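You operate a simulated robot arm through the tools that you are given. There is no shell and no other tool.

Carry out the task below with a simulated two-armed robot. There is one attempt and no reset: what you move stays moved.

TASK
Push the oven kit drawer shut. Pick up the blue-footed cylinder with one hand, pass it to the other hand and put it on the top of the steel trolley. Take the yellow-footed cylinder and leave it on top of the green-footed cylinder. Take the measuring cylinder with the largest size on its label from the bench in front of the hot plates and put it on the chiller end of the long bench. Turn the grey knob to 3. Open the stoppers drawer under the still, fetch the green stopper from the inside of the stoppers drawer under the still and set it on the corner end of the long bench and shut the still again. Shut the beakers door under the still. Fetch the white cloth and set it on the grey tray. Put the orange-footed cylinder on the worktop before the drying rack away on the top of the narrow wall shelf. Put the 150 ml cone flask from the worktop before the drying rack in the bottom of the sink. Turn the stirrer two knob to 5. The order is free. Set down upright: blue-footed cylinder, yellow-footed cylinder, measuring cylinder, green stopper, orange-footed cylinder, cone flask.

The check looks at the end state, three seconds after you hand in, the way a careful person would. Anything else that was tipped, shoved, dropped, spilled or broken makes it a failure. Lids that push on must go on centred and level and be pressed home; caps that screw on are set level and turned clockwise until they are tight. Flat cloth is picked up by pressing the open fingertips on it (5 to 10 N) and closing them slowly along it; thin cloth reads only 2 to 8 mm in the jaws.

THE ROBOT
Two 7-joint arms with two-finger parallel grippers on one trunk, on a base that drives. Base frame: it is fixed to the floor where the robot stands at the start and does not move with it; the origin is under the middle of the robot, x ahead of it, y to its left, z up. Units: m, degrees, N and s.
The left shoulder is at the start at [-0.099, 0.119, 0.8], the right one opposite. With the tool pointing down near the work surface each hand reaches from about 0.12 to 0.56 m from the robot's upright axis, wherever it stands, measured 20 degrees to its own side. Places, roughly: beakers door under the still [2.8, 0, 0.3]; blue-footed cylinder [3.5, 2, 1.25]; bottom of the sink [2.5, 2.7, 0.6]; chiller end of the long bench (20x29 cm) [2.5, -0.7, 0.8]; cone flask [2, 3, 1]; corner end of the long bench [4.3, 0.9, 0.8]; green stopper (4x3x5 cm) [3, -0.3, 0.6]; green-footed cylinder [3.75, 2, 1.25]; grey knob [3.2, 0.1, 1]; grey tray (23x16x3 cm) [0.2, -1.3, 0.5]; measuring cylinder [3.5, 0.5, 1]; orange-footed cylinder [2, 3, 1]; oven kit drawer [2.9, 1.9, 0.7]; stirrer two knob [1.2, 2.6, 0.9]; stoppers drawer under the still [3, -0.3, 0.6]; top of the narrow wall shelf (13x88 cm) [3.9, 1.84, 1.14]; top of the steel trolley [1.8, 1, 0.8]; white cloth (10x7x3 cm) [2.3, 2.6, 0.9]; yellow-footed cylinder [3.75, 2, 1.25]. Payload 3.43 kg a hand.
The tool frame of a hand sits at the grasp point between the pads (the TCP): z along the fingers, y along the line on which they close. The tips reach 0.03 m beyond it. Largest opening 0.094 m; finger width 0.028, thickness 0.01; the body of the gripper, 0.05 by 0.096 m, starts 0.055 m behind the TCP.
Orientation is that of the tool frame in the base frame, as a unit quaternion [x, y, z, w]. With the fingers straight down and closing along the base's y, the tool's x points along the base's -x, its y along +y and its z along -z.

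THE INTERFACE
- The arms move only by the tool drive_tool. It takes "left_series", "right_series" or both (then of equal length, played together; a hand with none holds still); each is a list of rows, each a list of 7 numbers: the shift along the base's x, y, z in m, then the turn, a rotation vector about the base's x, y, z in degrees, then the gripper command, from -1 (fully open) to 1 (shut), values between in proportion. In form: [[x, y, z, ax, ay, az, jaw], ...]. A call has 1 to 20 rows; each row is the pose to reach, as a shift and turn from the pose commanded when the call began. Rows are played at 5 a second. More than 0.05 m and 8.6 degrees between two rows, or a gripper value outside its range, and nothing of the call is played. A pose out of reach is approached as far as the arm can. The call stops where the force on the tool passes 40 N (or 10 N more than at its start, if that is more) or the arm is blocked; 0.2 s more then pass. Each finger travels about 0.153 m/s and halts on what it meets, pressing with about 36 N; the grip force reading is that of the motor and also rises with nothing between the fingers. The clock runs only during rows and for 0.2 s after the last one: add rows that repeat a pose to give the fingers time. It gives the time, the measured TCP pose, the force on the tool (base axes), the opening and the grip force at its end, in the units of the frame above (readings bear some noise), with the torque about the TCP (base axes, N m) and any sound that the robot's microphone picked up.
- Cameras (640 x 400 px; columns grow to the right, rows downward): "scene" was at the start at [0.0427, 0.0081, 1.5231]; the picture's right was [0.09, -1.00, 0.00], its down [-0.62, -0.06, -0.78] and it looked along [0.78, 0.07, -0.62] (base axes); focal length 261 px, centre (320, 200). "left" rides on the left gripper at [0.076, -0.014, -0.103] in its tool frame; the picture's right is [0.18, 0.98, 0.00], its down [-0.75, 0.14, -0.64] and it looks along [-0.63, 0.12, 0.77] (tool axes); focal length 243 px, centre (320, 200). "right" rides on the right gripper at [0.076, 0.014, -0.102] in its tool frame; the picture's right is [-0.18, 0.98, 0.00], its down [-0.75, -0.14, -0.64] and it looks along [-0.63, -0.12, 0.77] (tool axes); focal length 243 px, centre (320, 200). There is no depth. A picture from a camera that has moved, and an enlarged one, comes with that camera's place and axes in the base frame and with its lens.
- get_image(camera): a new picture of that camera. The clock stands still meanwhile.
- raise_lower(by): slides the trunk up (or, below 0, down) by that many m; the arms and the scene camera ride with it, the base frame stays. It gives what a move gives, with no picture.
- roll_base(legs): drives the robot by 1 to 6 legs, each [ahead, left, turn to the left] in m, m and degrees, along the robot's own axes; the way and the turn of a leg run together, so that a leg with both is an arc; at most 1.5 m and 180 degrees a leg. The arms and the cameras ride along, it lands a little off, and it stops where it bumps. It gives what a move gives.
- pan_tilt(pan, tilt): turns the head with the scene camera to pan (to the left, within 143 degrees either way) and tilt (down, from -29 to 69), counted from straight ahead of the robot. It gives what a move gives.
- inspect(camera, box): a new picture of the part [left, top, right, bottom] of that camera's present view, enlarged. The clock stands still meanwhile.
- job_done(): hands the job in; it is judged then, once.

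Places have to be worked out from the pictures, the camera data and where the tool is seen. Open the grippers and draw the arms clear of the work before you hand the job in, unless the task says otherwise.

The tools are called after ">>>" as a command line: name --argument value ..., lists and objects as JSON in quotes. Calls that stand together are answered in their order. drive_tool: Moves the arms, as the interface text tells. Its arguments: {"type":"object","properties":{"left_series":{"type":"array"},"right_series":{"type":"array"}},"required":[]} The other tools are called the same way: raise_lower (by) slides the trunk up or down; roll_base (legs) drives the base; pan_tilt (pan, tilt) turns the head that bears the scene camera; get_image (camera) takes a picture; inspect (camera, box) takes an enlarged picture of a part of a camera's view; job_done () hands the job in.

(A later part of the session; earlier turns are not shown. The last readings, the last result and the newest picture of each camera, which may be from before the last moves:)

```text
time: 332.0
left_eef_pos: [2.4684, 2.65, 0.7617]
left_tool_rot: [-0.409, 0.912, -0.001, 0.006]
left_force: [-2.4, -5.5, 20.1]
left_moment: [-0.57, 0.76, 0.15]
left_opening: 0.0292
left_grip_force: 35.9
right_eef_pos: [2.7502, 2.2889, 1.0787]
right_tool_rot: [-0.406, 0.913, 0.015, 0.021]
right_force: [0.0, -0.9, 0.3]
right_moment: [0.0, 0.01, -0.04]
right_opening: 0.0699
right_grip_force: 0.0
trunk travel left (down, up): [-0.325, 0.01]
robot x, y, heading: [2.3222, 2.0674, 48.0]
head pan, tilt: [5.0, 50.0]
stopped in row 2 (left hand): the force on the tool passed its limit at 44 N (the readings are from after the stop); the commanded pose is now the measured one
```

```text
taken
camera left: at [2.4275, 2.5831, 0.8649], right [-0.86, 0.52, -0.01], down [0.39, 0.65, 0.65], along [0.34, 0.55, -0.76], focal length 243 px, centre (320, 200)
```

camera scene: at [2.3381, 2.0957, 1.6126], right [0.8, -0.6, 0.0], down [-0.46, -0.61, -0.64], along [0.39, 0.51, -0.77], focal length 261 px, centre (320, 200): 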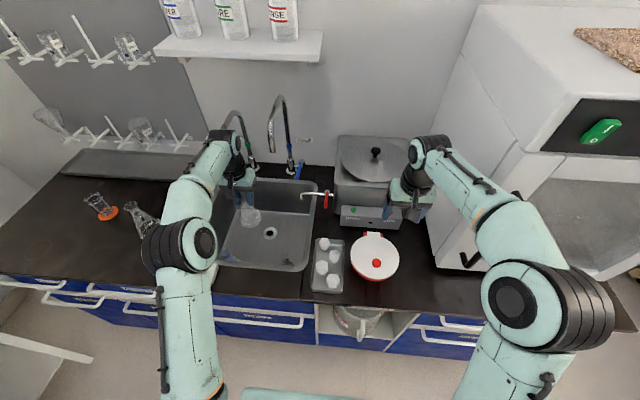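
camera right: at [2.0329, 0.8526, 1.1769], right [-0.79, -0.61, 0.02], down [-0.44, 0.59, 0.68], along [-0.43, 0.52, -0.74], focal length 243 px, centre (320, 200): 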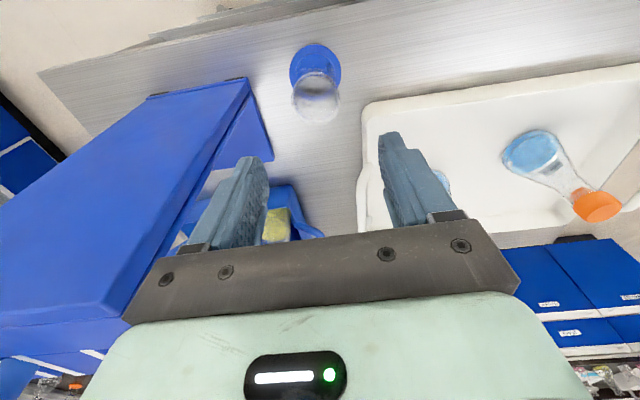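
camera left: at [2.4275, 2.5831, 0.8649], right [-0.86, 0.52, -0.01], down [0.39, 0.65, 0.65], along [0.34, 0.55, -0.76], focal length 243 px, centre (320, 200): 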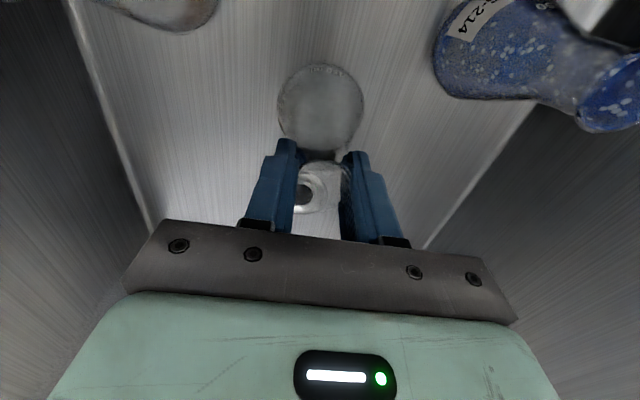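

It rests on the sink's bottom (20 N, bottom at z≈0.644). I ease off and open slowly, then rise.

>>> drive_tool --left_series '[[0, 0, 0.001, 0, 0, 0, 0.8], [0, 0, 0.001, 0, 0, 0, 0.5], [0, 0, 0.001, 0, 0, 0, 0.3], [0, 0, 0.001, 0, 0, 0, 0.1], [0, 0, 0.001, 0, 0, 0, -0.2], [0, 0, 0.03, 0, 0, 0, -0.2], [0, 0, 0.07, 0, 0, 0, -0.2], [0, 0, 0.11, 0, 0, 0, -0.2], [0, 0, 0.15, 0, 0, 0, -0.2], [0, 0, 0.19, 0, 0, 0, -0.2], [0, 0, 0.23, 0, 0, 0, -0.2]]'

>>> get_image --camera "left"

>>> inspect --camera "scene" --box '[150, 120, 350, 290]'

```text
time: 334.4
left_eef_pos: [2.4688, 2.6513, 0.9925]
left_tool_rot: [-0.409, 0.913, -0.002, 0.004]
left_force: [0.4, 0.7, -0.1]
left_moment: [-0.02, -0.02, -0.01]
left_opening: 0.0563
left_grip_force: 0.1
right_eef_pos: [2.7509, 2.29, 1.0789]
right_tool_rot: [-0.406, 0.913, 0.014, 0.02]
right_force: [0.0, -0.7, 0.4]
right_moment: [0.02, -0.01, 0.01]
right_opening: 0.0699
right_grip_force: 0.0
trunk travel left (down, up): [-0.325, 0.01]
robot x, y, heading: [2.3214, 2.0614, 47.7]
head pan, tilt: [5.0, 50.0]
```

```text
taken
camera left: at [2.4286, 2.5836, 1.0957], right [-0.86, 0.52, -0.01], down [0.39, 0.66, 0.65], along [0.34, 0.55, -0.76], focal length 243 px, centre (320, 200)
```

left: 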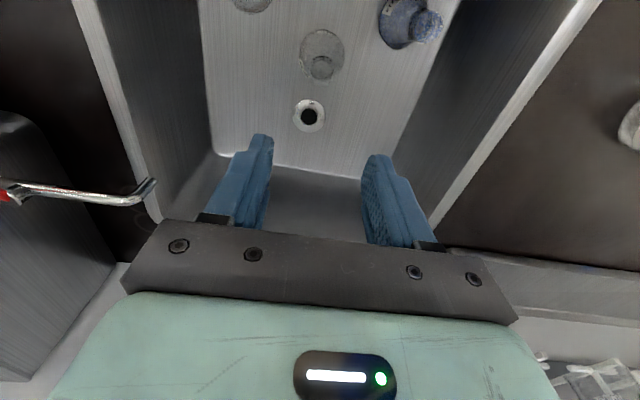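

```text
2.35 times, centred on (250, 205) of scene
camera zoom: at [2.3379, 2.0948, 1.6126], right [0.8, -0.6, 0.0], down [-0.46, -0.61, -0.64], along [0.39, 0.51, -0.77], focal length 615 px, centre (485, 188)
```

zoom: 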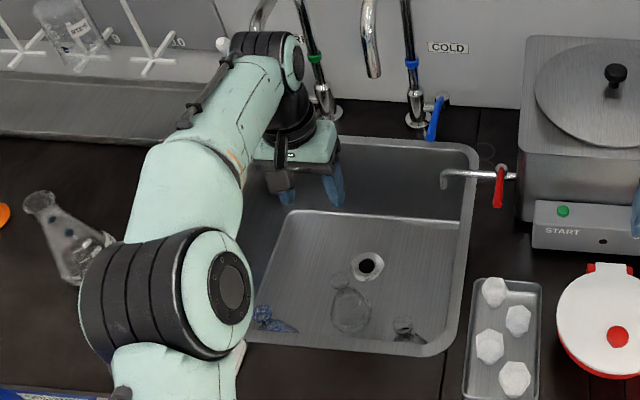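

The 150 ml flask stands upright in the sink. Next the orange-footed cylinder: I retract the left hand, back off, and shift left, then re-pitch the hand to 50°.

>>> drive_tool --left_series '[[-0.01, -0.011, 0.03, 0, 0, 0, -0.4], [-0.03, -0.033, 0.05, 0, 0, 0, -0.4], [-0.055, -0.06, 0.06, 0, 0, 0, -0.4], [-0.08, -0.088, 0.07, 0, 0, 0, -0.4]]'

>>> roll_base --legs '[[-0.15, 0, 0], [0, 0.62, 0]]'

>>> drive_tool --left_series '[[0.013, 0.0145, 0, 6.17, -5.6, 0, -0.4], [0.026, 0.029, 0, 12.3, -11.2, 0, -0.4], [0.04, 0.0435, 0, 18.5, -16.8, 0, -0.4], [0.053, 0.058, 0, 24.7, -22.4, 0, -0.4], [0.066, 0.0725, 0, 30.9, -28, 0, -0.4], [0.08, 0.087, 0, 37, -33.6, 0, -0.4]]'

>>> get_image --camera "left"

>>> get_image --camera "scene"

```text
time: 335.4
left_eef_pos: [2.387, 2.5589, 1.0599]
left_tool_rot: [-0.409, 0.913, -0.002, 0.006]
left_force: [-0.2, -0.2, 0.6]
left_moment: [0.01, -0.03, 0.03]
left_opening: 0.0657
left_grip_force: 0.1
right_eef_pos: [2.7511, 2.2891, 1.0783]
right_tool_rot: [-0.406, 0.914, 0.015, 0.021]
right_force: [0.5, -0.5, -0.3]
right_moment: [0.01, -0.03, 0.0]
right_opening: 0.0701
right_grip_force: 0.0
trunk travel left (down, up): [-0.325, 0.01]
robot x, y, heading: [2.3232, 2.0675, 48.0]
head pan, tilt: [5.0, 50.0]
```

```text
time: 342.2
left_eef_pos: [1.8362, 2.8652, 1.0605]
left_tool_rot: [-0.403, 0.915, -0.002, 0.004]
left_force: [0.1, -0.2, 0.6]
left_moment: [0.0, 0.0, 0.01]
left_opening: 0.0659
left_grip_force: 0.1
right_eef_pos: [2.1966, 2.5914, 1.0779]
right_tool_rot: [-0.401, 0.916, 0.013, 0.019]
right_force: [0.7, -0.1, 0.9]
right_moment: [0.0, -0.03, -0.03]
right_opening: 0.0701
right_grip_force: 0.0
trunk travel left (down, up): [-0.325, 0.01]
robot x, y, heading: [1.7655, 2.374, 47.1]
head pan, tilt: [5.0, 50.0]
```

```text
time: 343.6
left_eef_pos: [1.9165, 2.9519, 1.0595]
left_tool_rot: [-0.363, 0.828, 0.17, 0.391]
left_force: [-0.1, -0.1, -0.6]
left_moment: [0.03, 0.03, -0.01]
left_opening: 0.0656
left_grip_force: 0.0
right_eef_pos: [2.1968, 2.5917, 1.0794]
right_tool_rot: [-0.4, 0.916, 0.014, 0.019]
right_force: [0.6, -0.7, -0.6]
right_moment: [0.01, 0.0, 0.04]
right_opening: 0.07
right_grip_force: 0.1
trunk travel left (down, up): [-0.325, 0.01]
robot x, y, heading: [1.7657, 2.3739, 47.2]
head pan, tilt: [5.0, 50.0]
```

```text
taken
camera left: at [1.8401, 2.8479, 1.0671], right [-0.8, 0.58, -0.14], down [-0.12, 0.09, 0.99], along [0.59, 0.81, 0.0], focal length 243 px, centre (320, 200)
```

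left: 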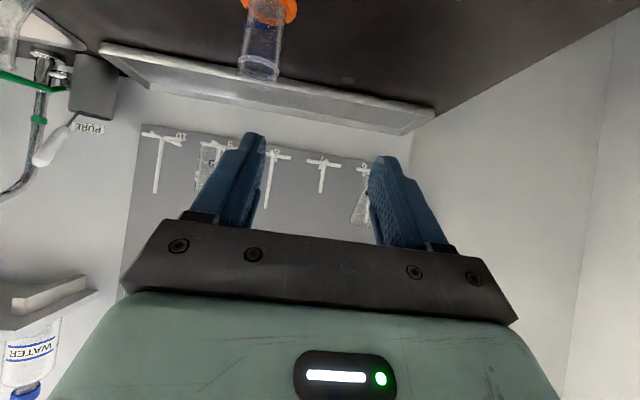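

```text
taken
camera scene: at [1.7817, 2.4017, 1.6126], right [0.79, -0.61, 0.0], down [-0.47, -0.61, -0.64], along [0.39, 0.51, -0.77], focal length 261 px, centre (320, 200)
```

scene: 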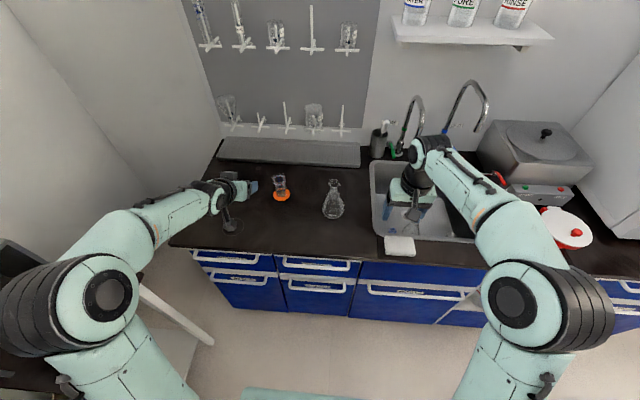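

Orange is at about (2.067, 3.014). I move the left hand to a pre-grasp 10 cm back along its approach line.

>>> drive_tool --left_series '[[0.0245, 0.0014, -0.015, 0, 0, 0, -0.4], [0.049, 0.0028, -0.04, 0, 0, 0, -0.4], [0.0735, 0.0041, -0.068, 0, 0, 0, -0.4], [0.0981, 0.0055, -0.096, 0, 0, 0, -0.4]]'

>>> get_image --camera "left"

```text
time: 344.6
left_eef_pos: [2.0172, 2.9574, 0.9615]
left_tool_rot: [-0.365, 0.828, 0.171, 0.39]
left_force: [-0.1, -0.7, -0.6]
left_moment: [-0.01, 0.0, 0.01]
left_opening: 0.0659
left_grip_force: 0.0
right_eef_pos: [2.1965, 2.5923, 1.0794]
right_tool_rot: [-0.4, 0.916, 0.014, 0.019]
right_force: [0.0, -0.2, -0.4]
right_moment: [0.01, 0.0, 0.01]
right_opening: 0.07
right_grip_force: 0.0
trunk travel left (down, up): [-0.325, 0.01]
robot x, y, heading: [1.7647, 2.3759, 47.2]
head pan, tilt: [5.0, 50.0]
```

```text
taken
camera left: at [1.9407, 2.8545, 0.9695], right [-0.8, 0.58, -0.14], down [-0.11, 0.09, 0.99], along [0.59, 0.81, 0.0], focal length 243 px, centre (320, 200)
```

left: 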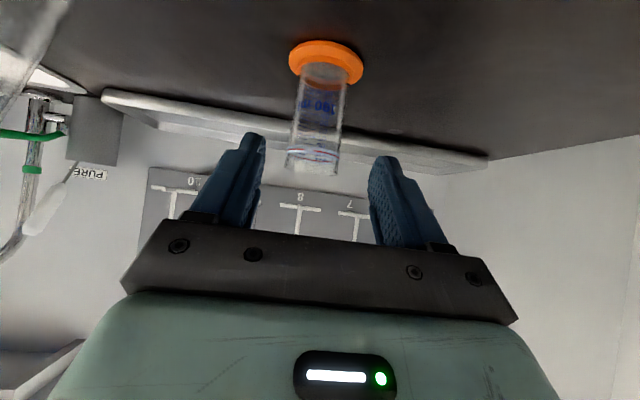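

Perfectly lined up. I advance along the tool axis and close on the tube.

>>> drive_tool --left_series '[[0.0137, 0.0149, -0.0155, 0, 0, 0, -0.4], [0.0274, 0.0298, -0.031, 0, 0, 0, -0.4], [0.0411, 0.0447, -0.0465, 0, 0, 0, -0.4], [0.0548, 0.0596, -0.0605, 0, 0, 0, -0.4]]'

>>> get_image --camera "left"

```text
time: 345.6
left_eef_pos: [2.0707, 3.0172, 0.9025]
left_tool_rot: [-0.364, 0.829, 0.17, 0.39]
left_force: [-0.5, 0.0, -1.1]
left_moment: [0.0, -0.01, 0.01]
left_opening: 0.0659
left_grip_force: 0.1
right_eef_pos: [2.1972, 2.592, 1.0789]
right_tool_rot: [-0.4, 0.916, 0.014, 0.02]
right_force: [0.4, 0.3, 0.2]
right_moment: [0.04, -0.01, 0.02]
right_opening: 0.0699
right_grip_force: 0.1
trunk travel left (down, up): [-0.325, 0.01]
robot x, y, heading: [1.762, 2.3737, 47.4]
head pan, tilt: [5.0, 50.0]
```

```text
taken
camera left: at [1.9944, 2.9128, 0.9098], right [-0.8, 0.58, -0.14], down [-0.11, 0.09, 0.99], along [0.59, 0.81, 0.0], focal length 243 px, centre (320, 200)
```

left: 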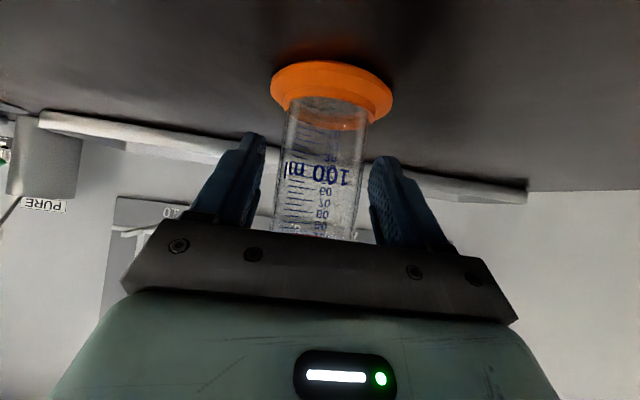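

>>> drive_tool --left_series '[[0, 0, 0, 0, 0, 0, -0.2], [0, 0, 0, 0, 0, 0, 0], [0, 0, 0, 0, 0, 0, 0.2], [0, 0, 0, 0, 0, 0, 0.5], [0, 0, 0, 0, 0, 0, 0.5], [0, 0, 0.02, 0, 0, 0, 0.5], [0, 0, 0.05, 0, 0, 0, 0.5], [0, 0, 0.09, 0, 0, 0, 0.5], [-0.01, -0.011, 0.13, 0, 0, 0, 0.5], [-0.02, -0.022, 0.17, 0, 0, 0, 0.5]]'

>>> get_image --camera "left"

>>> get_image --camera "scene"

```text
time: 347.8
left_eef_pos: [2.05, 2.9957, 1.0743]
left_tool_rot: [-0.364, 0.829, 0.171, 0.389]
left_force: [-0.4, -0.5, -1.7]
left_moment: [0.01, 0.02, -0.03]
left_opening: 0.048
left_grip_force: 36.1
right_eef_pos: [2.1958, 2.5908, 1.0792]
right_tool_rot: [-0.401, 0.916, 0.015, 0.02]
right_force: [0.3, -1.0, -0.1]
right_moment: [-0.01, -0.01, 0.0]
right_opening: 0.07
right_grip_force: 0.2
trunk travel left (down, up): [-0.325, 0.01]
robot x, y, heading: [1.7652, 2.3722, 47.0]
head pan, tilt: [5.0, 50.0]
```

```text
taken
camera left: at [1.9737, 2.8917, 1.0822], right [-0.8, 0.58, -0.14], down [-0.11, 0.09, 0.99], along [0.59, 0.81, 0.0], focal length 243 px, centre (320, 200)
```

left: 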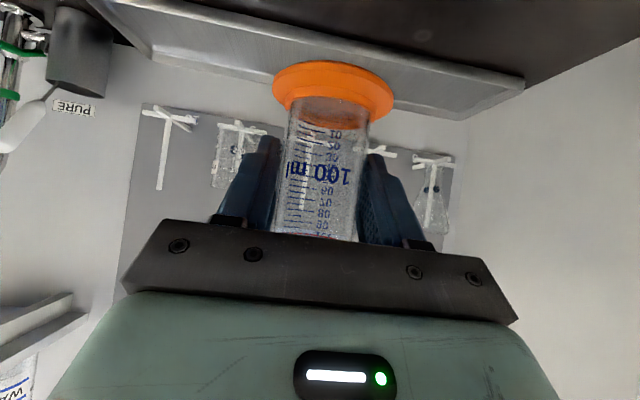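

```text
taken
camera scene: at [1.7807, 2.4007, 1.6126], right [0.79, -0.61, 0.0], down [-0.47, -0.6, -0.64], along [0.39, 0.51, -0.77], focal length 261 px, centre (320, 200)
```

scene: 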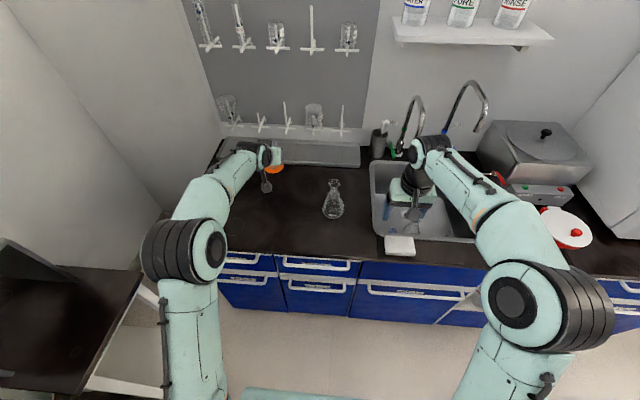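

Orange is held upright. I retract the left hand so it passes clear of the oven, back off, and drive along to the shelf.

>>> drive_tool --left_series '[[-0.025, -0.0278, 0.01, 0, 0, 0, 0.5], [-0.05, -0.0555, 0.02, 0, 0, 0, 0.5], [-0.0758, -0.0833, 0.03, 0, 0, 0, 0.5], [-0.101, -0.111, 0.04, 0, 0, 0, 0.5]]'

>>> roll_base --legs '[[-0.2, 0, 0.6], [0, -0.95, 0], [0, -0.95, 0]]'

>>> pan_tilt --pan 0 --tilt 30

>>> get_image --camera "scene"

```text
time: 348.8
left_eef_pos: [1.945, 2.8823, 1.1124]
left_tool_rot: [-0.365, 0.829, 0.169, 0.389]
left_force: [-0.3, -0.6, -1.9]
left_moment: [-0.02, -0.04, -0.03]
left_opening: 0.0476
left_grip_force: 36.2
right_eef_pos: [2.1962, 2.5909, 1.0789]
right_tool_rot: [-0.4, 0.916, 0.015, 0.021]
right_force: [-0.5, 0.9, 0.5]
right_moment: [0.01, -0.02, 0.02]
right_opening: 0.0701
right_grip_force: 0.1
trunk travel left (down, up): [-0.325, 0.01]
robot x, y, heading: [1.766, 2.3757, 47.0]
head pan, tilt: [5.0, 50.0]
```

```text
time: 366.9
left_eef_pos: [3.2033, 1.4488, 1.1122]
left_tool_rot: [-0.364, 0.829, 0.17, 0.39]
left_force: [0.4, -0.1, -1.8]
left_moment: [0.0, 0.03, 0.04]
left_opening: 0.048
left_grip_force: 36.0
right_eef_pos: [3.4537, 1.1575, 1.0781]
right_tool_rot: [-0.401, 0.916, 0.014, 0.019]
right_force: [-0.1, -0.1, -0.3]
right_moment: [0.0, -0.02, -0.02]
right_opening: 0.0702
right_grip_force: 0.0
trunk travel left (down, up): [-0.325, 0.01]
robot x, y, heading: [3.0196, 0.939, 47.2]
head pan, tilt: [5.0, 50.0]
```

```text
time: 367.8
left_eef_pos: [3.2041, 1.4491, 1.1125]
left_tool_rot: [-0.364, 0.829, 0.17, 0.39]
left_force: [-0.2, 0.9, -1.0]
left_moment: [-0.03, 0.0, -0.02]
left_opening: 0.0479
left_grip_force: 36.1
right_eef_pos: [3.4528, 1.1578, 1.0785]
right_tool_rot: [-0.4, 0.916, 0.014, 0.02]
right_force: [-0.1, 1.0, 0.3]
right_moment: [-0.01, 0.0, 0.02]
right_opening: 0.0697
right_grip_force: 0.1
trunk travel left (down, up): [-0.325, 0.01]
robot x, y, heading: [3.0211, 0.9393, 47.5]
head pan, tilt: [0.0, 30.0]
```

```text
taken
camera scene: at [3.0521, 0.973, 1.642], right [0.73, -0.68, 0.0], down [-0.34, -0.37, -0.87], along [0.59, 0.64, -0.5], focal length 261 px, centre (320, 200)
```

scene: 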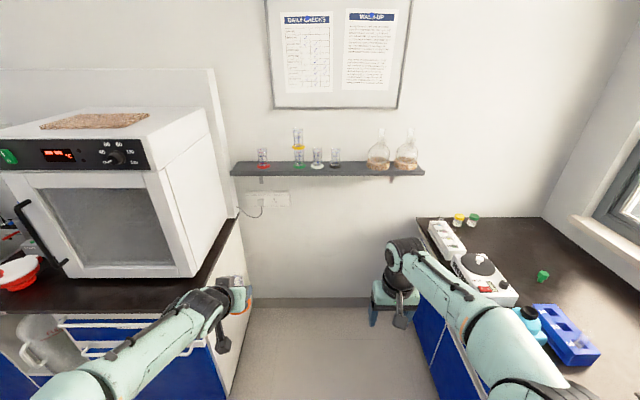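

Good view: shelf, stack and stopper all fine. I zoom on the oven kit drawer front from here.

>>> inspect --camera "scene" --box '[0, 290, 240, 400]'

>>> inspect --camera "scene" --box '[220, 120, 440, 210]'

```text
2.67 times, centred on (120, 345) of scene
camera zoom: at [3.0521, 0.973, 1.642], right [0.73, -0.68, 0.0], down [-0.34, -0.37, -0.87], along [0.59, 0.64, -0.5], focal length 697 px, centre (853, -187)
```

zoom: 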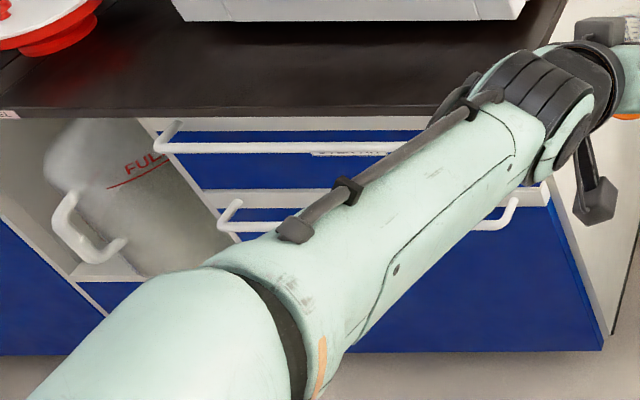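

```text
2.91 times, centred on (330, 165) of scene
camera zoom: at [3.0521, 0.973, 1.642], right [0.73, -0.68, 0.0], down [-0.34, -0.37, -0.87], along [0.59, 0.64, -0.5], focal length 760 px, centre (291, 302)
```

zoom: 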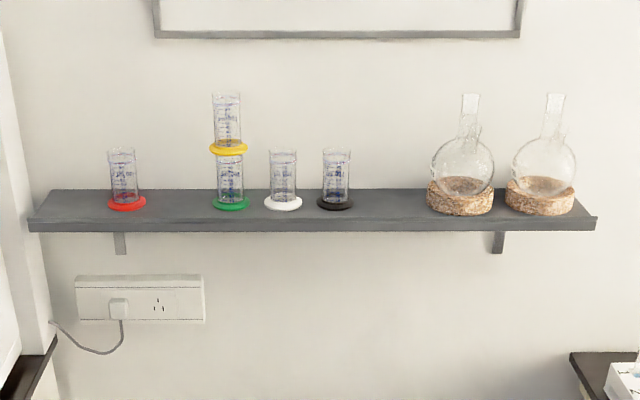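

The oven drawer front looks flush and the shelf is in order. I raise orange above shelf height and roll up to the shelf.

>>> drive_tool --left_series '[[0, 0, 0.035, 0, 0, 0, 0.5], [0, 0, 0.07, 0, 0, 0, 0.5], [0, 0, 0.105, 0, 0, 0, 0.5], [0, 0, 0.135, 0, 0, 0, 0.5]]'

>>> roll_base --legs '[[0.55, 0, 0.5]]'

>>> pan_tilt --pan 8 --tilt 25

>>> get_image --camera "scene"

>>> get_image --camera "left"

```text
time: 368.8
left_eef_pos: [3.2017, 1.4472, 1.247]
left_tool_rot: [-0.365, 0.829, 0.171, 0.389]
left_force: [0.4, 0.0, -0.9]
left_moment: [0.04, 0.0, -0.02]
left_opening: 0.0475
left_grip_force: 36.3
right_eef_pos: [3.4525, 1.1572, 1.0786]
right_tool_rot: [-0.401, 0.916, 0.015, 0.019]
right_force: [-0.5, 0.6, -0.5]
right_moment: [-0.02, 0.01, 0.02]
right_opening: 0.0701
right_grip_force: 0.0
trunk travel left (down, up): [-0.325, 0.01]
robot x, y, heading: [3.0211, 0.9397, 47.2]
head pan, tilt: [0.0, 30.0]
```

```text
time: 372.0
left_eef_pos: [3.5734, 1.8707, 1.2476]
left_tool_rot: [-0.371, 0.826, 0.173, 0.388]
left_force: [1.0, -0.3, -1.3]
left_moment: [-0.01, 0.05, 0.01]
left_opening: 0.0478
left_grip_force: 36.6
right_eef_pos: [3.8285, 1.5847, 1.0782]
right_tool_rot: [-0.41, 0.912, 0.014, 0.019]
right_force: [-0.2, 0.5, 0.7]
right_moment: [0.06, 0.01, -0.03]
right_opening: 0.0701
right_grip_force: 0.0
trunk travel left (down, up): [-0.325, 0.01]
robot x, y, heading: [3.4012, 1.3574, 48.4]
head pan, tilt: [0.0, 30.0]
```

```text
time: 372.7
left_eef_pos: [3.5728, 1.8707, 1.2477]
left_tool_rot: [-0.372, 0.825, 0.174, 0.388]
left_force: [0.2, -0.1, -0.7]
left_moment: [0.03, -0.02, 0.02]
left_opening: 0.0479
left_grip_force: 36.0
right_eef_pos: [3.8291, 1.5849, 1.0787]
right_tool_rot: [-0.41, 0.912, 0.015, 0.019]
right_force: [-1.0, -0.2, 0.1]
right_moment: [0.0, -0.02, 0.0]
right_opening: 0.0702
right_grip_force: 0.0
trunk travel left (down, up): [-0.325, 0.01]
robot x, y, heading: [3.4008, 1.3565, 48.5]
head pan, tilt: [8.0, 25.0]
```

```text
taken
camera scene: at [3.4228, 1.4015, 1.6501], right [0.83, -0.55, 0.0], down [-0.23, -0.35, -0.91], along [0.5, 0.75, -0.42], focal length 261 px, centre (320, 200)
```

scene: 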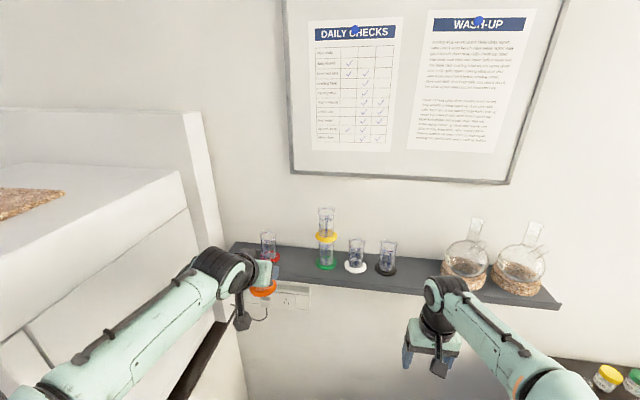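

```text
taken
camera left: at [3.4988, 1.7658, 1.2551], right [-0.81, 0.56, -0.14], down [-0.12, 0.08, 0.99], along [0.57, 0.82, 0.0], focal length 243 px, centre (320, 200)
```

left: 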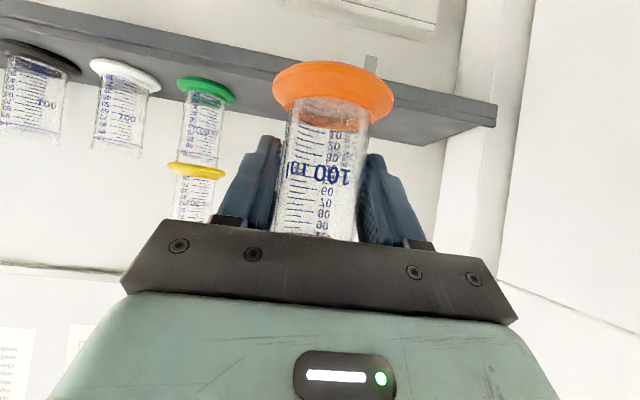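

I roll another 5 cm in, then align orange with the free slot between red and the stack (t≈1.432).

>>> roll_base --legs '[[0.05, 0, -0.6]]'

>>> drive_tool --left_series '[[0.0156, -0.0141, 0, 0, 0, 0, 0.5], [0.0311, -0.0282, 0, 0, 0, 0, 0.5]]'

>>> inspect --camera "scene" --box '[200, 190, 420, 327]'

>>> get_image --camera "left"

```text
time: 373.6
left_eef_pos: [3.6101, 1.9034, 1.2464]
left_tool_rot: [-0.369, 0.827, 0.172, 0.389]
left_force: [-0.9, 0.1, -1.1]
left_moment: [0.01, 0.01, 0.04]
left_opening: 0.048
left_grip_force: 36.5
right_eef_pos: [3.8622, 1.6156, 1.0779]
right_tool_rot: [-0.405, 0.914, 0.013, 0.02]
right_force: [-0.1, -0.2, -0.2]
right_moment: [0.01, -0.01, -0.02]
right_opening: 0.0698
right_grip_force: 0.1
trunk travel left (down, up): [-0.325, 0.01]
robot x, y, heading: [3.4329, 1.3943, 47.8]
head pan, tilt: [8.0, 25.0]
```

```text
time: 374.2
left_eef_pos: [3.6417, 1.8777, 1.2458]
left_tool_rot: [-0.368, 0.827, 0.173, 0.388]
left_force: [0.9, 0.5, -1.2]
left_moment: [0.0, 0.03, 0.01]
left_opening: 0.0479
left_grip_force: 36.7
right_eef_pos: [3.8637, 1.616, 1.0786]
right_tool_rot: [-0.405, 0.914, 0.014, 0.02]
right_force: [0.5, 0.3, 0.2]
right_moment: [0.01, 0.0, -0.03]
right_opening: 0.0698
right_grip_force: 0.0
trunk travel left (down, up): [-0.325, 0.01]
robot x, y, heading: [3.4354, 1.39, 47.6]
head pan, tilt: [8.0, 25.0]
```

```text
2.91 times, centred on (310, 258) of scene
camera zoom: at [3.4559, 1.4371, 1.6501], right [0.83, -0.56, 0.0], down [-0.24, -0.35, -0.91], along [0.51, 0.75, -0.42], focal length 760 px, centre (349, 30)
```

zoom: 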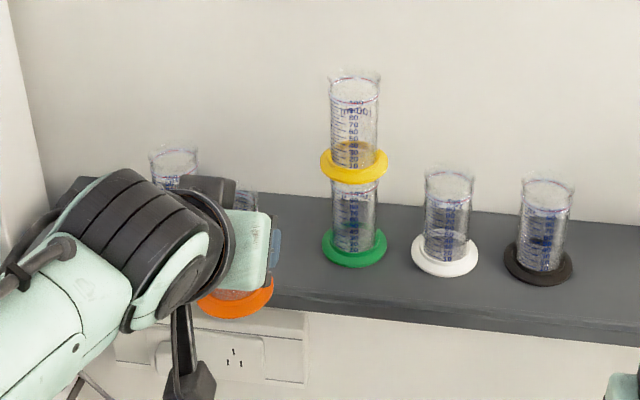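

```text
taken
camera left: at [3.5672, 1.773, 1.2538], right [-0.81, 0.57, -0.14], down [-0.11, 0.09, 0.99], along [0.58, 0.82, 0.0], focal length 243 px, centre (320, 200)
```

left: 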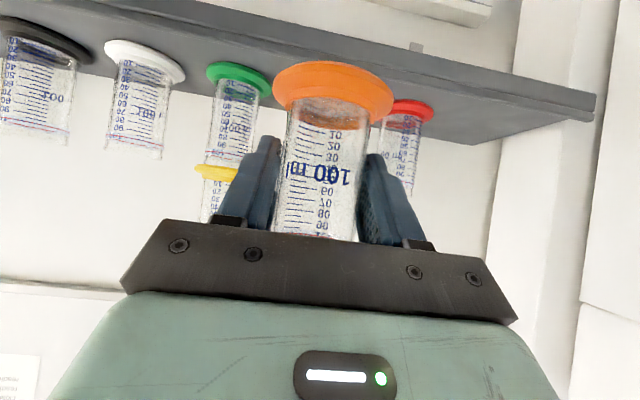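

Orange is aligned with the slot. I advance over the shelf at this height.

>>> drive_tool --left_series '[[0.0165, 0.0275, 0, 0, 0, 0, 0.5], [0.0375, 0.0505, 0, 0, 0, 0, 0.5], [0.0585, 0.0735, 0, 0, 0, 0, 0.5], [0.0793, 0.0963, 0, 0, 0, 0, 0.5]]'

>>> inspect --camera "scene" --box '[200, 190, 420, 327]'

>>> get_image --camera "left"

```text
time: 375.2
left_eef_pos: [3.7181, 1.9725, 1.2477]
left_tool_rot: [-0.368, 0.827, 0.172, 0.389]
left_force: [-0.1, -0.5, -0.9]
left_moment: [0.01, -0.01, 0.02]
left_opening: 0.0475
left_grip_force: 36.1
right_eef_pos: [3.8636, 1.6176, 1.0785]
right_tool_rot: [-0.406, 0.914, 0.014, 0.02]
right_force: [-0.6, 0.4, -0.1]
right_moment: [-0.02, 0.02, -0.02]
right_opening: 0.0698
right_grip_force: 0.0
trunk travel left (down, up): [-0.325, 0.01]
robot x, y, heading: [3.4349, 1.3933, 47.8]
head pan, tilt: [8.0, 25.0]
```

```text
2.91 times, centred on (310, 258) of scene
camera zoom: at [3.4562, 1.4378, 1.6501], right [0.83, -0.56, 0.0], down [-0.24, -0.35, -0.91], along [0.51, 0.75, -0.42], focal length 760 px, centre (349, 30)
```

zoom: 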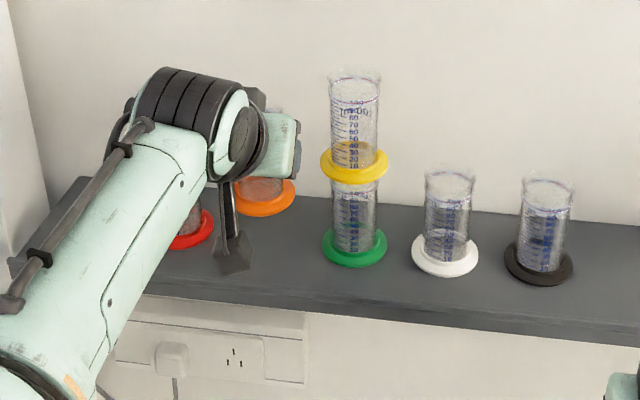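

```text
taken
camera left: at [3.6436, 1.8679, 1.2555], right [-0.81, 0.57, -0.14], down [-0.11, 0.09, 0.99], along [0.58, 0.82, 0.0], focal length 243 px, centre (320, 200)
```

left: 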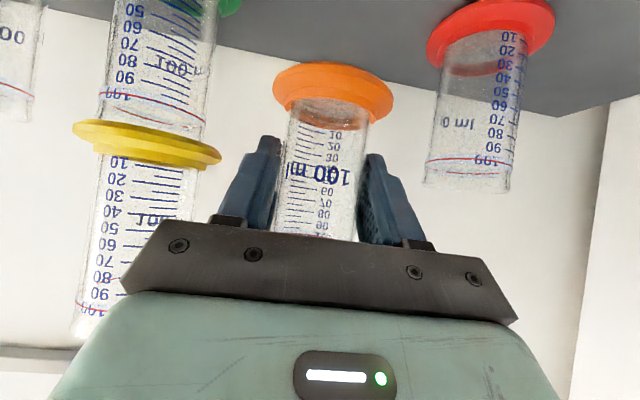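

Orange hovers over the slot. I lower it to the shelf.

>>> drive_tool --left_series '[[0, 0, -0.015, 0, 0, 0, 0.5], [0, 0, -0.03, 0, 0, 0, 0.5], [0, 0, -0.042, 0, 0, 0, 0.5]]'

>>> drive_tool --left_series '[[0, 0, -0.002, 0, 0, 0, 0.5], [0, 0, -0.004, 0, 0, 0, 0.5]]'

>>> drive_tool --left_series '[[0, 0, -0.002, 0, 0, 0, 0.5], [0, 0, -0.004, 0, 0, 0, 0.5]]'

>>> get_image --camera "left"

```text
time: 376.0
left_eef_pos: [3.7207, 1.9732, 1.2066]
left_tool_rot: [-0.368, 0.826, 0.173, 0.39]
left_force: [-1.2, -0.8, -0.5]
left_moment: [-0.01, 0.01, 0.02]
left_opening: 0.0478
left_grip_force: 35.8
right_eef_pos: [3.8635, 1.6162, 1.0791]
right_tool_rot: [-0.405, 0.914, 0.014, 0.019]
right_force: [0.5, -0.3, 0.0]
right_moment: [0.01, 0.0, -0.01]
right_opening: 0.07
right_grip_force: 0.0
trunk travel left (down, up): [-0.325, 0.01]
robot x, y, heading: [3.4331, 1.3938, 47.3]
head pan, tilt: [8.0, 25.0]
```

```text
time: 376.6
left_eef_pos: [3.7213, 1.9729, 1.203]
left_tool_rot: [-0.368, 0.827, 0.172, 0.389]
left_force: [-0.2, 0.7, -1.3]
left_moment: [-0.01, -0.01, 0.01]
left_opening: 0.048
left_grip_force: 35.7
right_eef_pos: [3.8625, 1.6165, 1.0786]
right_tool_rot: [-0.406, 0.914, 0.014, 0.019]
right_force: [-0.5, -0.4, 0.3]
right_moment: [-0.02, -0.03, 0.0]
right_opening: 0.0698
right_grip_force: 0.0
trunk travel left (down, up): [-0.325, 0.01]
robot x, y, heading: [3.4311, 1.395, 47.6]
head pan, tilt: [8.0, 25.0]
```

```text
time: 377.2
left_eef_pos: [3.7212, 1.9731, 1.1975]
left_tool_rot: [-0.368, 0.827, 0.172, 0.389]
left_force: [0.0, -0.3, -1.0]
left_moment: [-0.05, 0.01, 0.0]
left_opening: 0.0479
left_grip_force: 36.0
right_eef_pos: [3.8633, 1.6174, 1.0789]
right_tool_rot: [-0.405, 0.914, 0.014, 0.02]
right_force: [0.7, 0.1, 1.1]
right_moment: [0.0, 0.01, -0.01]
right_opening: 0.0698
right_grip_force: 0.0
trunk travel left (down, up): [-0.325, 0.01]
robot x, y, heading: [3.431, 1.3879, 47.7]
head pan, tilt: [8.0, 25.0]
```

```text
taken
camera left: at [3.6458, 1.8684, 1.2057], right [-0.81, 0.57, -0.14], down [-0.12, 0.09, 0.99], along [0.58, 0.82, 0.0], focal length 243 px, centre (320, 200)
```

left: 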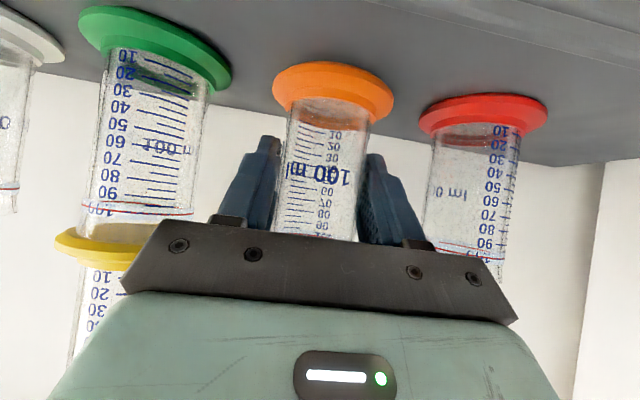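

>>> drive_tool --left_series '[[0, 0, -0.0015, 0, 0, 0, 0.5], [0, 0, -0.003, 0, 0, 0, 0.5]]'

>>> drive_tool --left_series '[[0, 0, -0.0015, 0, 0, 0, 0.5], [0, 0, -0.003, 0, 0, 0, 0.5]]'

>>> drive_tool --left_series '[[0, 0, -0.001, 0, 0, 0, 0.5], [0, 0, -0.002, 0, 0, 0, 0.5]]'

>>> get_image --camera "left"

```text
time: 377.8
left_eef_pos: [3.7193, 1.9727, 1.1943]
left_tool_rot: [-0.368, 0.827, 0.172, 0.389]
left_force: [-0.2, 0.6, -1.3]
left_moment: [-0.04, -0.01, 0.0]
left_opening: 0.0477
left_grip_force: 35.8
right_eef_pos: [3.8627, 1.6167, 1.079]
right_tool_rot: [-0.405, 0.914, 0.014, 0.019]
right_force: [0.9, 0.1, 0.3]
right_moment: [-0.02, -0.01, 0.0]
right_opening: 0.0701
right_grip_force: 0.0
trunk travel left (down, up): [-0.325, 0.01]
robot x, y, heading: [3.4336, 1.3914, 47.7]
head pan, tilt: [8.0, 25.0]
```

```text
time: 378.4
left_eef_pos: [3.7194, 1.9718, 1.192]
left_tool_rot: [-0.368, 0.826, 0.172, 0.39]
left_force: [0.0, -0.3, 0.8]
left_moment: [0.02, 0.04, -0.04]
left_opening: 0.0476
left_grip_force: 35.4
right_eef_pos: [3.8629, 1.6167, 1.0796]
right_tool_rot: [-0.405, 0.914, 0.014, 0.019]
right_force: [-0.7, 0.3, -0.3]
right_moment: [0.02, 0.01, 0.01]
right_opening: 0.07
right_grip_force: 0.1
trunk travel left (down, up): [-0.325, 0.01]
robot x, y, heading: [3.4327, 1.3924, 47.7]
head pan, tilt: [8.0, 25.0]
```

```text
time: 379.0
left_eef_pos: [3.7197, 1.9725, 1.1919]
left_tool_rot: [-0.368, 0.825, 0.173, 0.392]
left_force: [-1.0, 1.8, 10.5]
left_moment: [-0.16, 0.18, -0.03]
left_opening: 0.0477
left_grip_force: 35.8
right_eef_pos: [3.8632, 1.6165, 1.079]
right_tool_rot: [-0.405, 0.914, 0.014, 0.02]
right_force: [-1.1, -0.1, -0.1]
right_moment: [0.03, 0.02, 0.01]
right_opening: 0.0697
right_grip_force: 0.1
trunk travel left (down, up): [-0.325, 0.01]
robot x, y, heading: [3.4306, 1.3949, 47.8]
head pan, tilt: [8.0, 25.0]
```

```text
taken
camera left: at [3.6447, 1.8677, 1.1992], right [-0.81, 0.57, -0.14], down [-0.12, 0.08, 0.99], along [0.58, 0.82, 0.0], focal length 243 px, centre (320, 200)
```

left: 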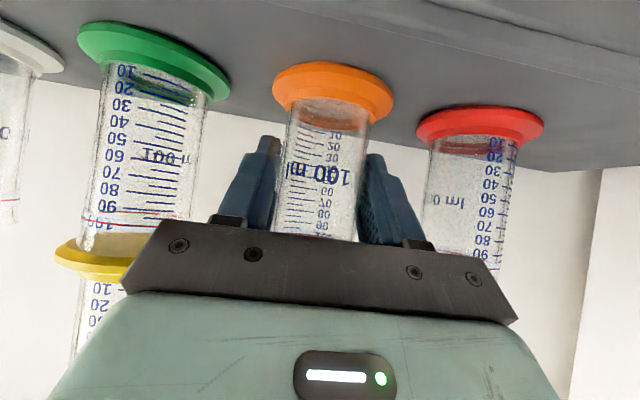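

Contact (10 N). I release and retreat back along the tool axis.

>>> drive_tool --left_series '[[0, 0, 0.001, 0, 0, 0, 0.5], [0, 0, 0.001, 0, 0, 0, 0.1], [0, 0, 0.001, 0, 0, 0, -0.05], [0, 0, 0.001, 0, 0, 0, -0.2], [0, 0, 0.001, 0, 0, 0, -0.4], [-0.0156, -0.0171, 0.018, 0, 0, 0, -0.4], [-0.031, -0.0343, 0.036, 0, 0, 0, -0.4], [-0.0518, -0.0571, 0.06, 0, 0, 0, -0.4], [-0.0725, -0.08, 0.08, 0, 0, 0, -0.4], [-0.1, -0.11, 0.09, 0, 0, 0, -0.4]]'

>>> inspect --camera "scene" --box '[200, 190, 420, 327]'

>>> get_image --camera "left"

```text
time: 381.2
left_eef_pos: [3.6175, 1.8626, 1.2822]
left_tool_rot: [-0.368, 0.827, 0.172, 0.389]
left_force: [-1.2, 0.0, 0.1]
left_moment: [0.02, -0.02, -0.01]
left_opening: 0.0659
left_grip_force: 0.1
right_eef_pos: [3.8619, 1.6151, 1.0792]
right_tool_rot: [-0.406, 0.914, 0.015, 0.02]
right_force: [-0.3, 0.0, -1.2]
right_moment: [0.06, -0.01, -0.03]
right_opening: 0.0699
right_grip_force: 0.0
trunk travel left (down, up): [-0.325, 0.01]
robot x, y, heading: [3.4327, 1.3936, 47.7]
head pan, tilt: [8.0, 25.0]
```

```text
2.91 times, centred on (310, 258) of scene
camera zoom: at [3.4536, 1.4359, 1.6501], right [0.83, -0.56, 0.0], down [-0.24, -0.35, -0.91], along [0.51, 0.75, -0.42], focal length 760 px, centre (349, 30)
```

zoom: 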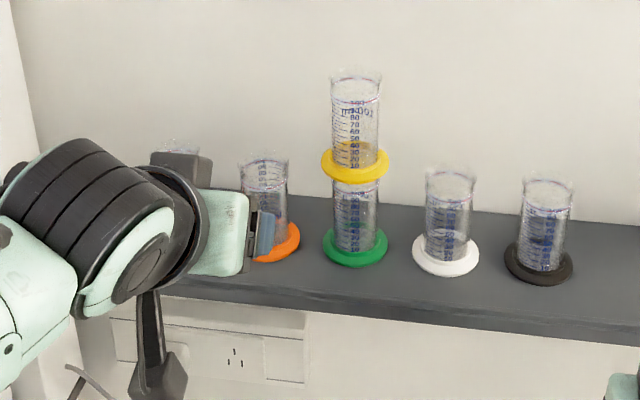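

```text
taken
camera left: at [3.5431, 1.757, 1.2898], right [-0.81, 0.57, -0.14], down [-0.12, 0.08, 0.99], along [0.58, 0.82, 0.0], focal length 243 px, centre (320, 200)
```

left: 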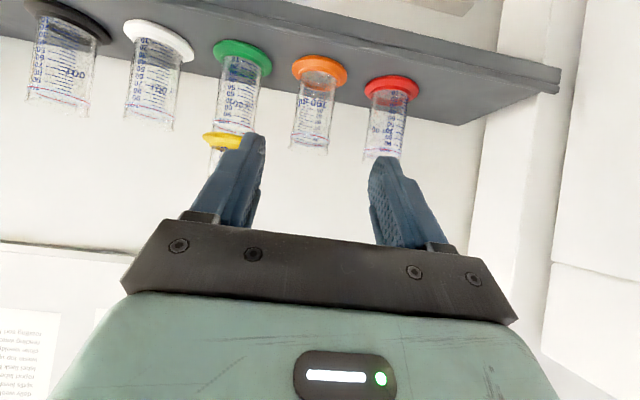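

Orange stands upright between red and the stack. Next the measuring cylinder: I back away from the shelf and turn right to face the long bench.

>>> roll_base --legs '[[-0.25, 0, 0], [0, 0, -45], [0, 0, -45]]'

>>> pan_tilt --pan -15 --tilt 35

>>> get_image --camera "scene"

>>> inspect --camera "scene" --box '[320, 100, 520, 225]'

```text
time: 387.1
left_eef_pos: [3.7406, 1.0406, 1.282]
left_tool_rot: [0.307, 0.851, -0.145, 0.4]
left_force: [0.3, -0.3, 1.1]
left_moment: [-0.02, 0.01, -0.03]
left_opening: 0.0658
left_grip_force: 0.1
right_eef_pos: [3.5043, 0.7865, 1.0793]
right_tool_rot: [0.34, 0.94, -0.004, 0.024]
right_force: [-0.3, -1.1, 0.3]
right_moment: [0.01, -0.04, -0.01]
right_opening: 0.07
right_grip_force: 0.1
trunk travel left (down, up): [-0.325, 0.01]
robot x, y, heading: [3.2657, 1.2089, -39.7]
head pan, tilt: [8.0, 25.0]
```

```text
time: 387.9
left_eef_pos: [3.7398, 1.0409, 1.2823]
left_tool_rot: [0.308, 0.851, -0.146, 0.4]
left_force: [-1.0, 0.8, 0.3]
left_moment: [0.04, 0.02, -0.03]
left_opening: 0.0656
left_grip_force: 0.2
right_eef_pos: [3.5036, 0.7866, 1.0782]
right_tool_rot: [0.34, 0.94, -0.003, 0.024]
right_force: [0.6, -1.0, 0.2]
right_moment: [0.02, -0.01, -0.01]
right_opening: 0.0702
right_grip_force: 0.0
trunk travel left (down, up): [-0.325, 0.01]
robot x, y, heading: [3.2603, 1.207, -40.1]
head pan, tilt: [-15.0, 35.0]
```

```text
taken
camera scene: at [3.2802, 1.164, 1.6343], right [-0.82, -0.58, 0.0], down [-0.33, 0.47, -0.82], along [0.47, -0.67, -0.57], focal length 261 px, centre (320, 200)
```

scene: 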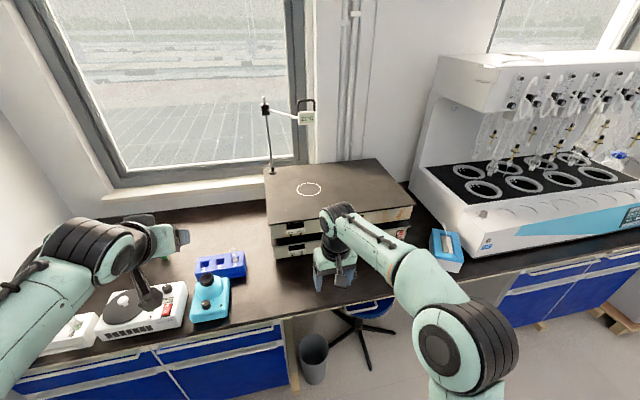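

```text
3.20 times, centred on (420, 162) of scene
camera zoom: at [3.2802, 1.164, 1.6343], right [-0.82, -0.58, 0.0], down [-0.33, 0.47, -0.82], along [0.47, -0.67, -0.57], focal length 836 px, centre (0, 320)
```

zoom: 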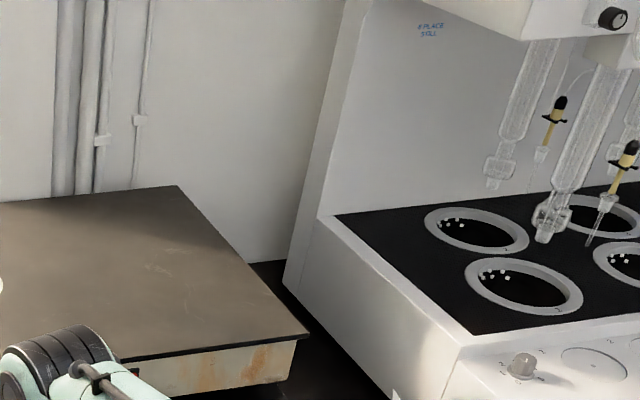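

My right arm hides the cylinders; I retract it and look again.

>>> drive_tool --right_series '[[-0.03, 0.025, 0.01, 0, 0, 0, -0.49], [-0.06, 0.05, 0.02, 0, 0, 0, -0.49], [-0.09, 0.076, 0.02, 0, 0, 0, -0.49], [-0.12, 0.1, 0.02, 0, 0, 0, -0.49], [-0.14, 0.118, 0.02, 0, 0, 0, -0.49]]'

>>> get_image --camera "scene"

>>> inspect --camera "scene" --box '[280, 170, 440, 300]'

```text
time: 389.1
left_eef_pos: [3.7369, 1.0413, 1.2824]
left_tool_rot: [0.307, 0.851, -0.146, 0.4]
left_force: [0.3, 0.0, 0.3]
left_moment: [0.0, 0.02, 0.02]
left_opening: 0.0659
left_grip_force: 0.1
right_eef_pos: [3.3605, 0.9046, 1.0996]
right_tool_rot: [0.341, 0.94, -0.003, 0.024]
right_force: [0.5, 0.0, 0.5]
right_moment: [0.03, 0.0, 0.01]
right_opening: 0.07
right_grip_force: 0.1
trunk travel left (down, up): [-0.325, 0.01]
robot x, y, heading: [3.2638, 1.2057, -39.9]
head pan, tilt: [-15.0, 35.0]
```

```text
taken
camera scene: at [3.2796, 1.1643, 1.6343], right [-0.82, -0.58, 0.0], down [-0.33, 0.47, -0.82], along [0.47, -0.67, -0.57], focal length 261 px, centre (320, 200)
```

scene: 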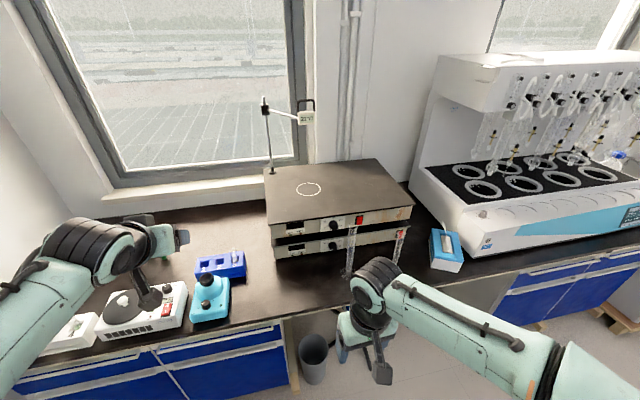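

```text
3.08 times, centred on (360, 235) of scene
camera zoom: at [3.2796, 1.1643, 1.6343], right [-0.82, -0.58, 0.0], down [-0.33, 0.47, -0.82], along [0.47, -0.67, -0.57], focal length 804 px, centre (197, 92)
```

zoom: 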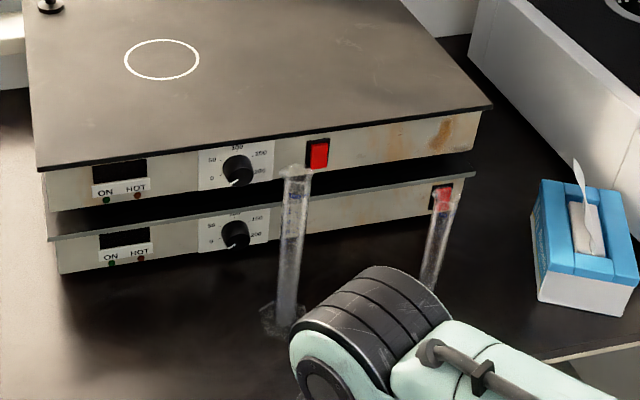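

The two cylinders stand at about (3.58, 0.54) and (3.46, 0.42). I zoom in on their markings.

>>> inspect --camera "scene" --box '[335, 220, 375, 280]'

>>> inspect --camera "scene" --box '[380, 225, 420, 275]'

```text
6.67 times, centred on (355, 250) of scene
camera zoom: at [3.2796, 1.1643, 1.6343], right [-0.82, -0.58, 0.0], down [-0.33, 0.47, -0.82], along [0.47, -0.67, -0.57], focal length 1741 px, centre (87, -133)
```

zoom: 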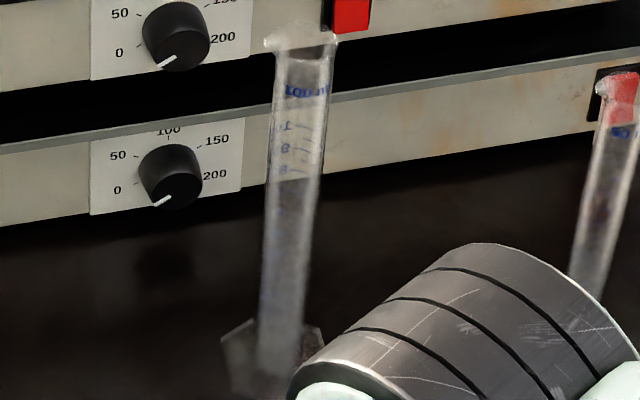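

```text
8.00 times, centred on (400, 250) of scene
camera zoom: at [3.2796, 1.1643, 1.6343], right [-0.82, -0.58, 0.0], down [-0.33, 0.47, -0.82], along [0.47, -0.67, -0.57], focal length 2090 px, centre (-320, -200)
```

zoom: 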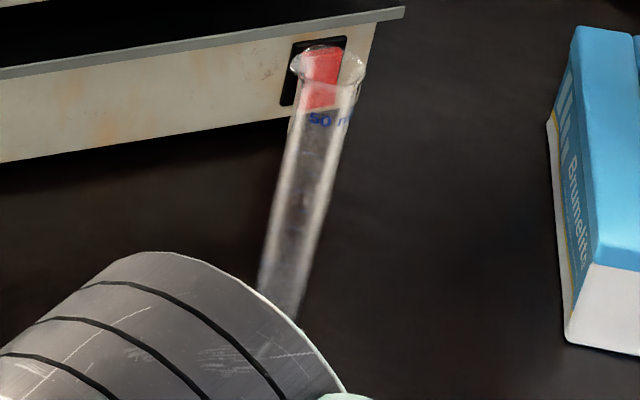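

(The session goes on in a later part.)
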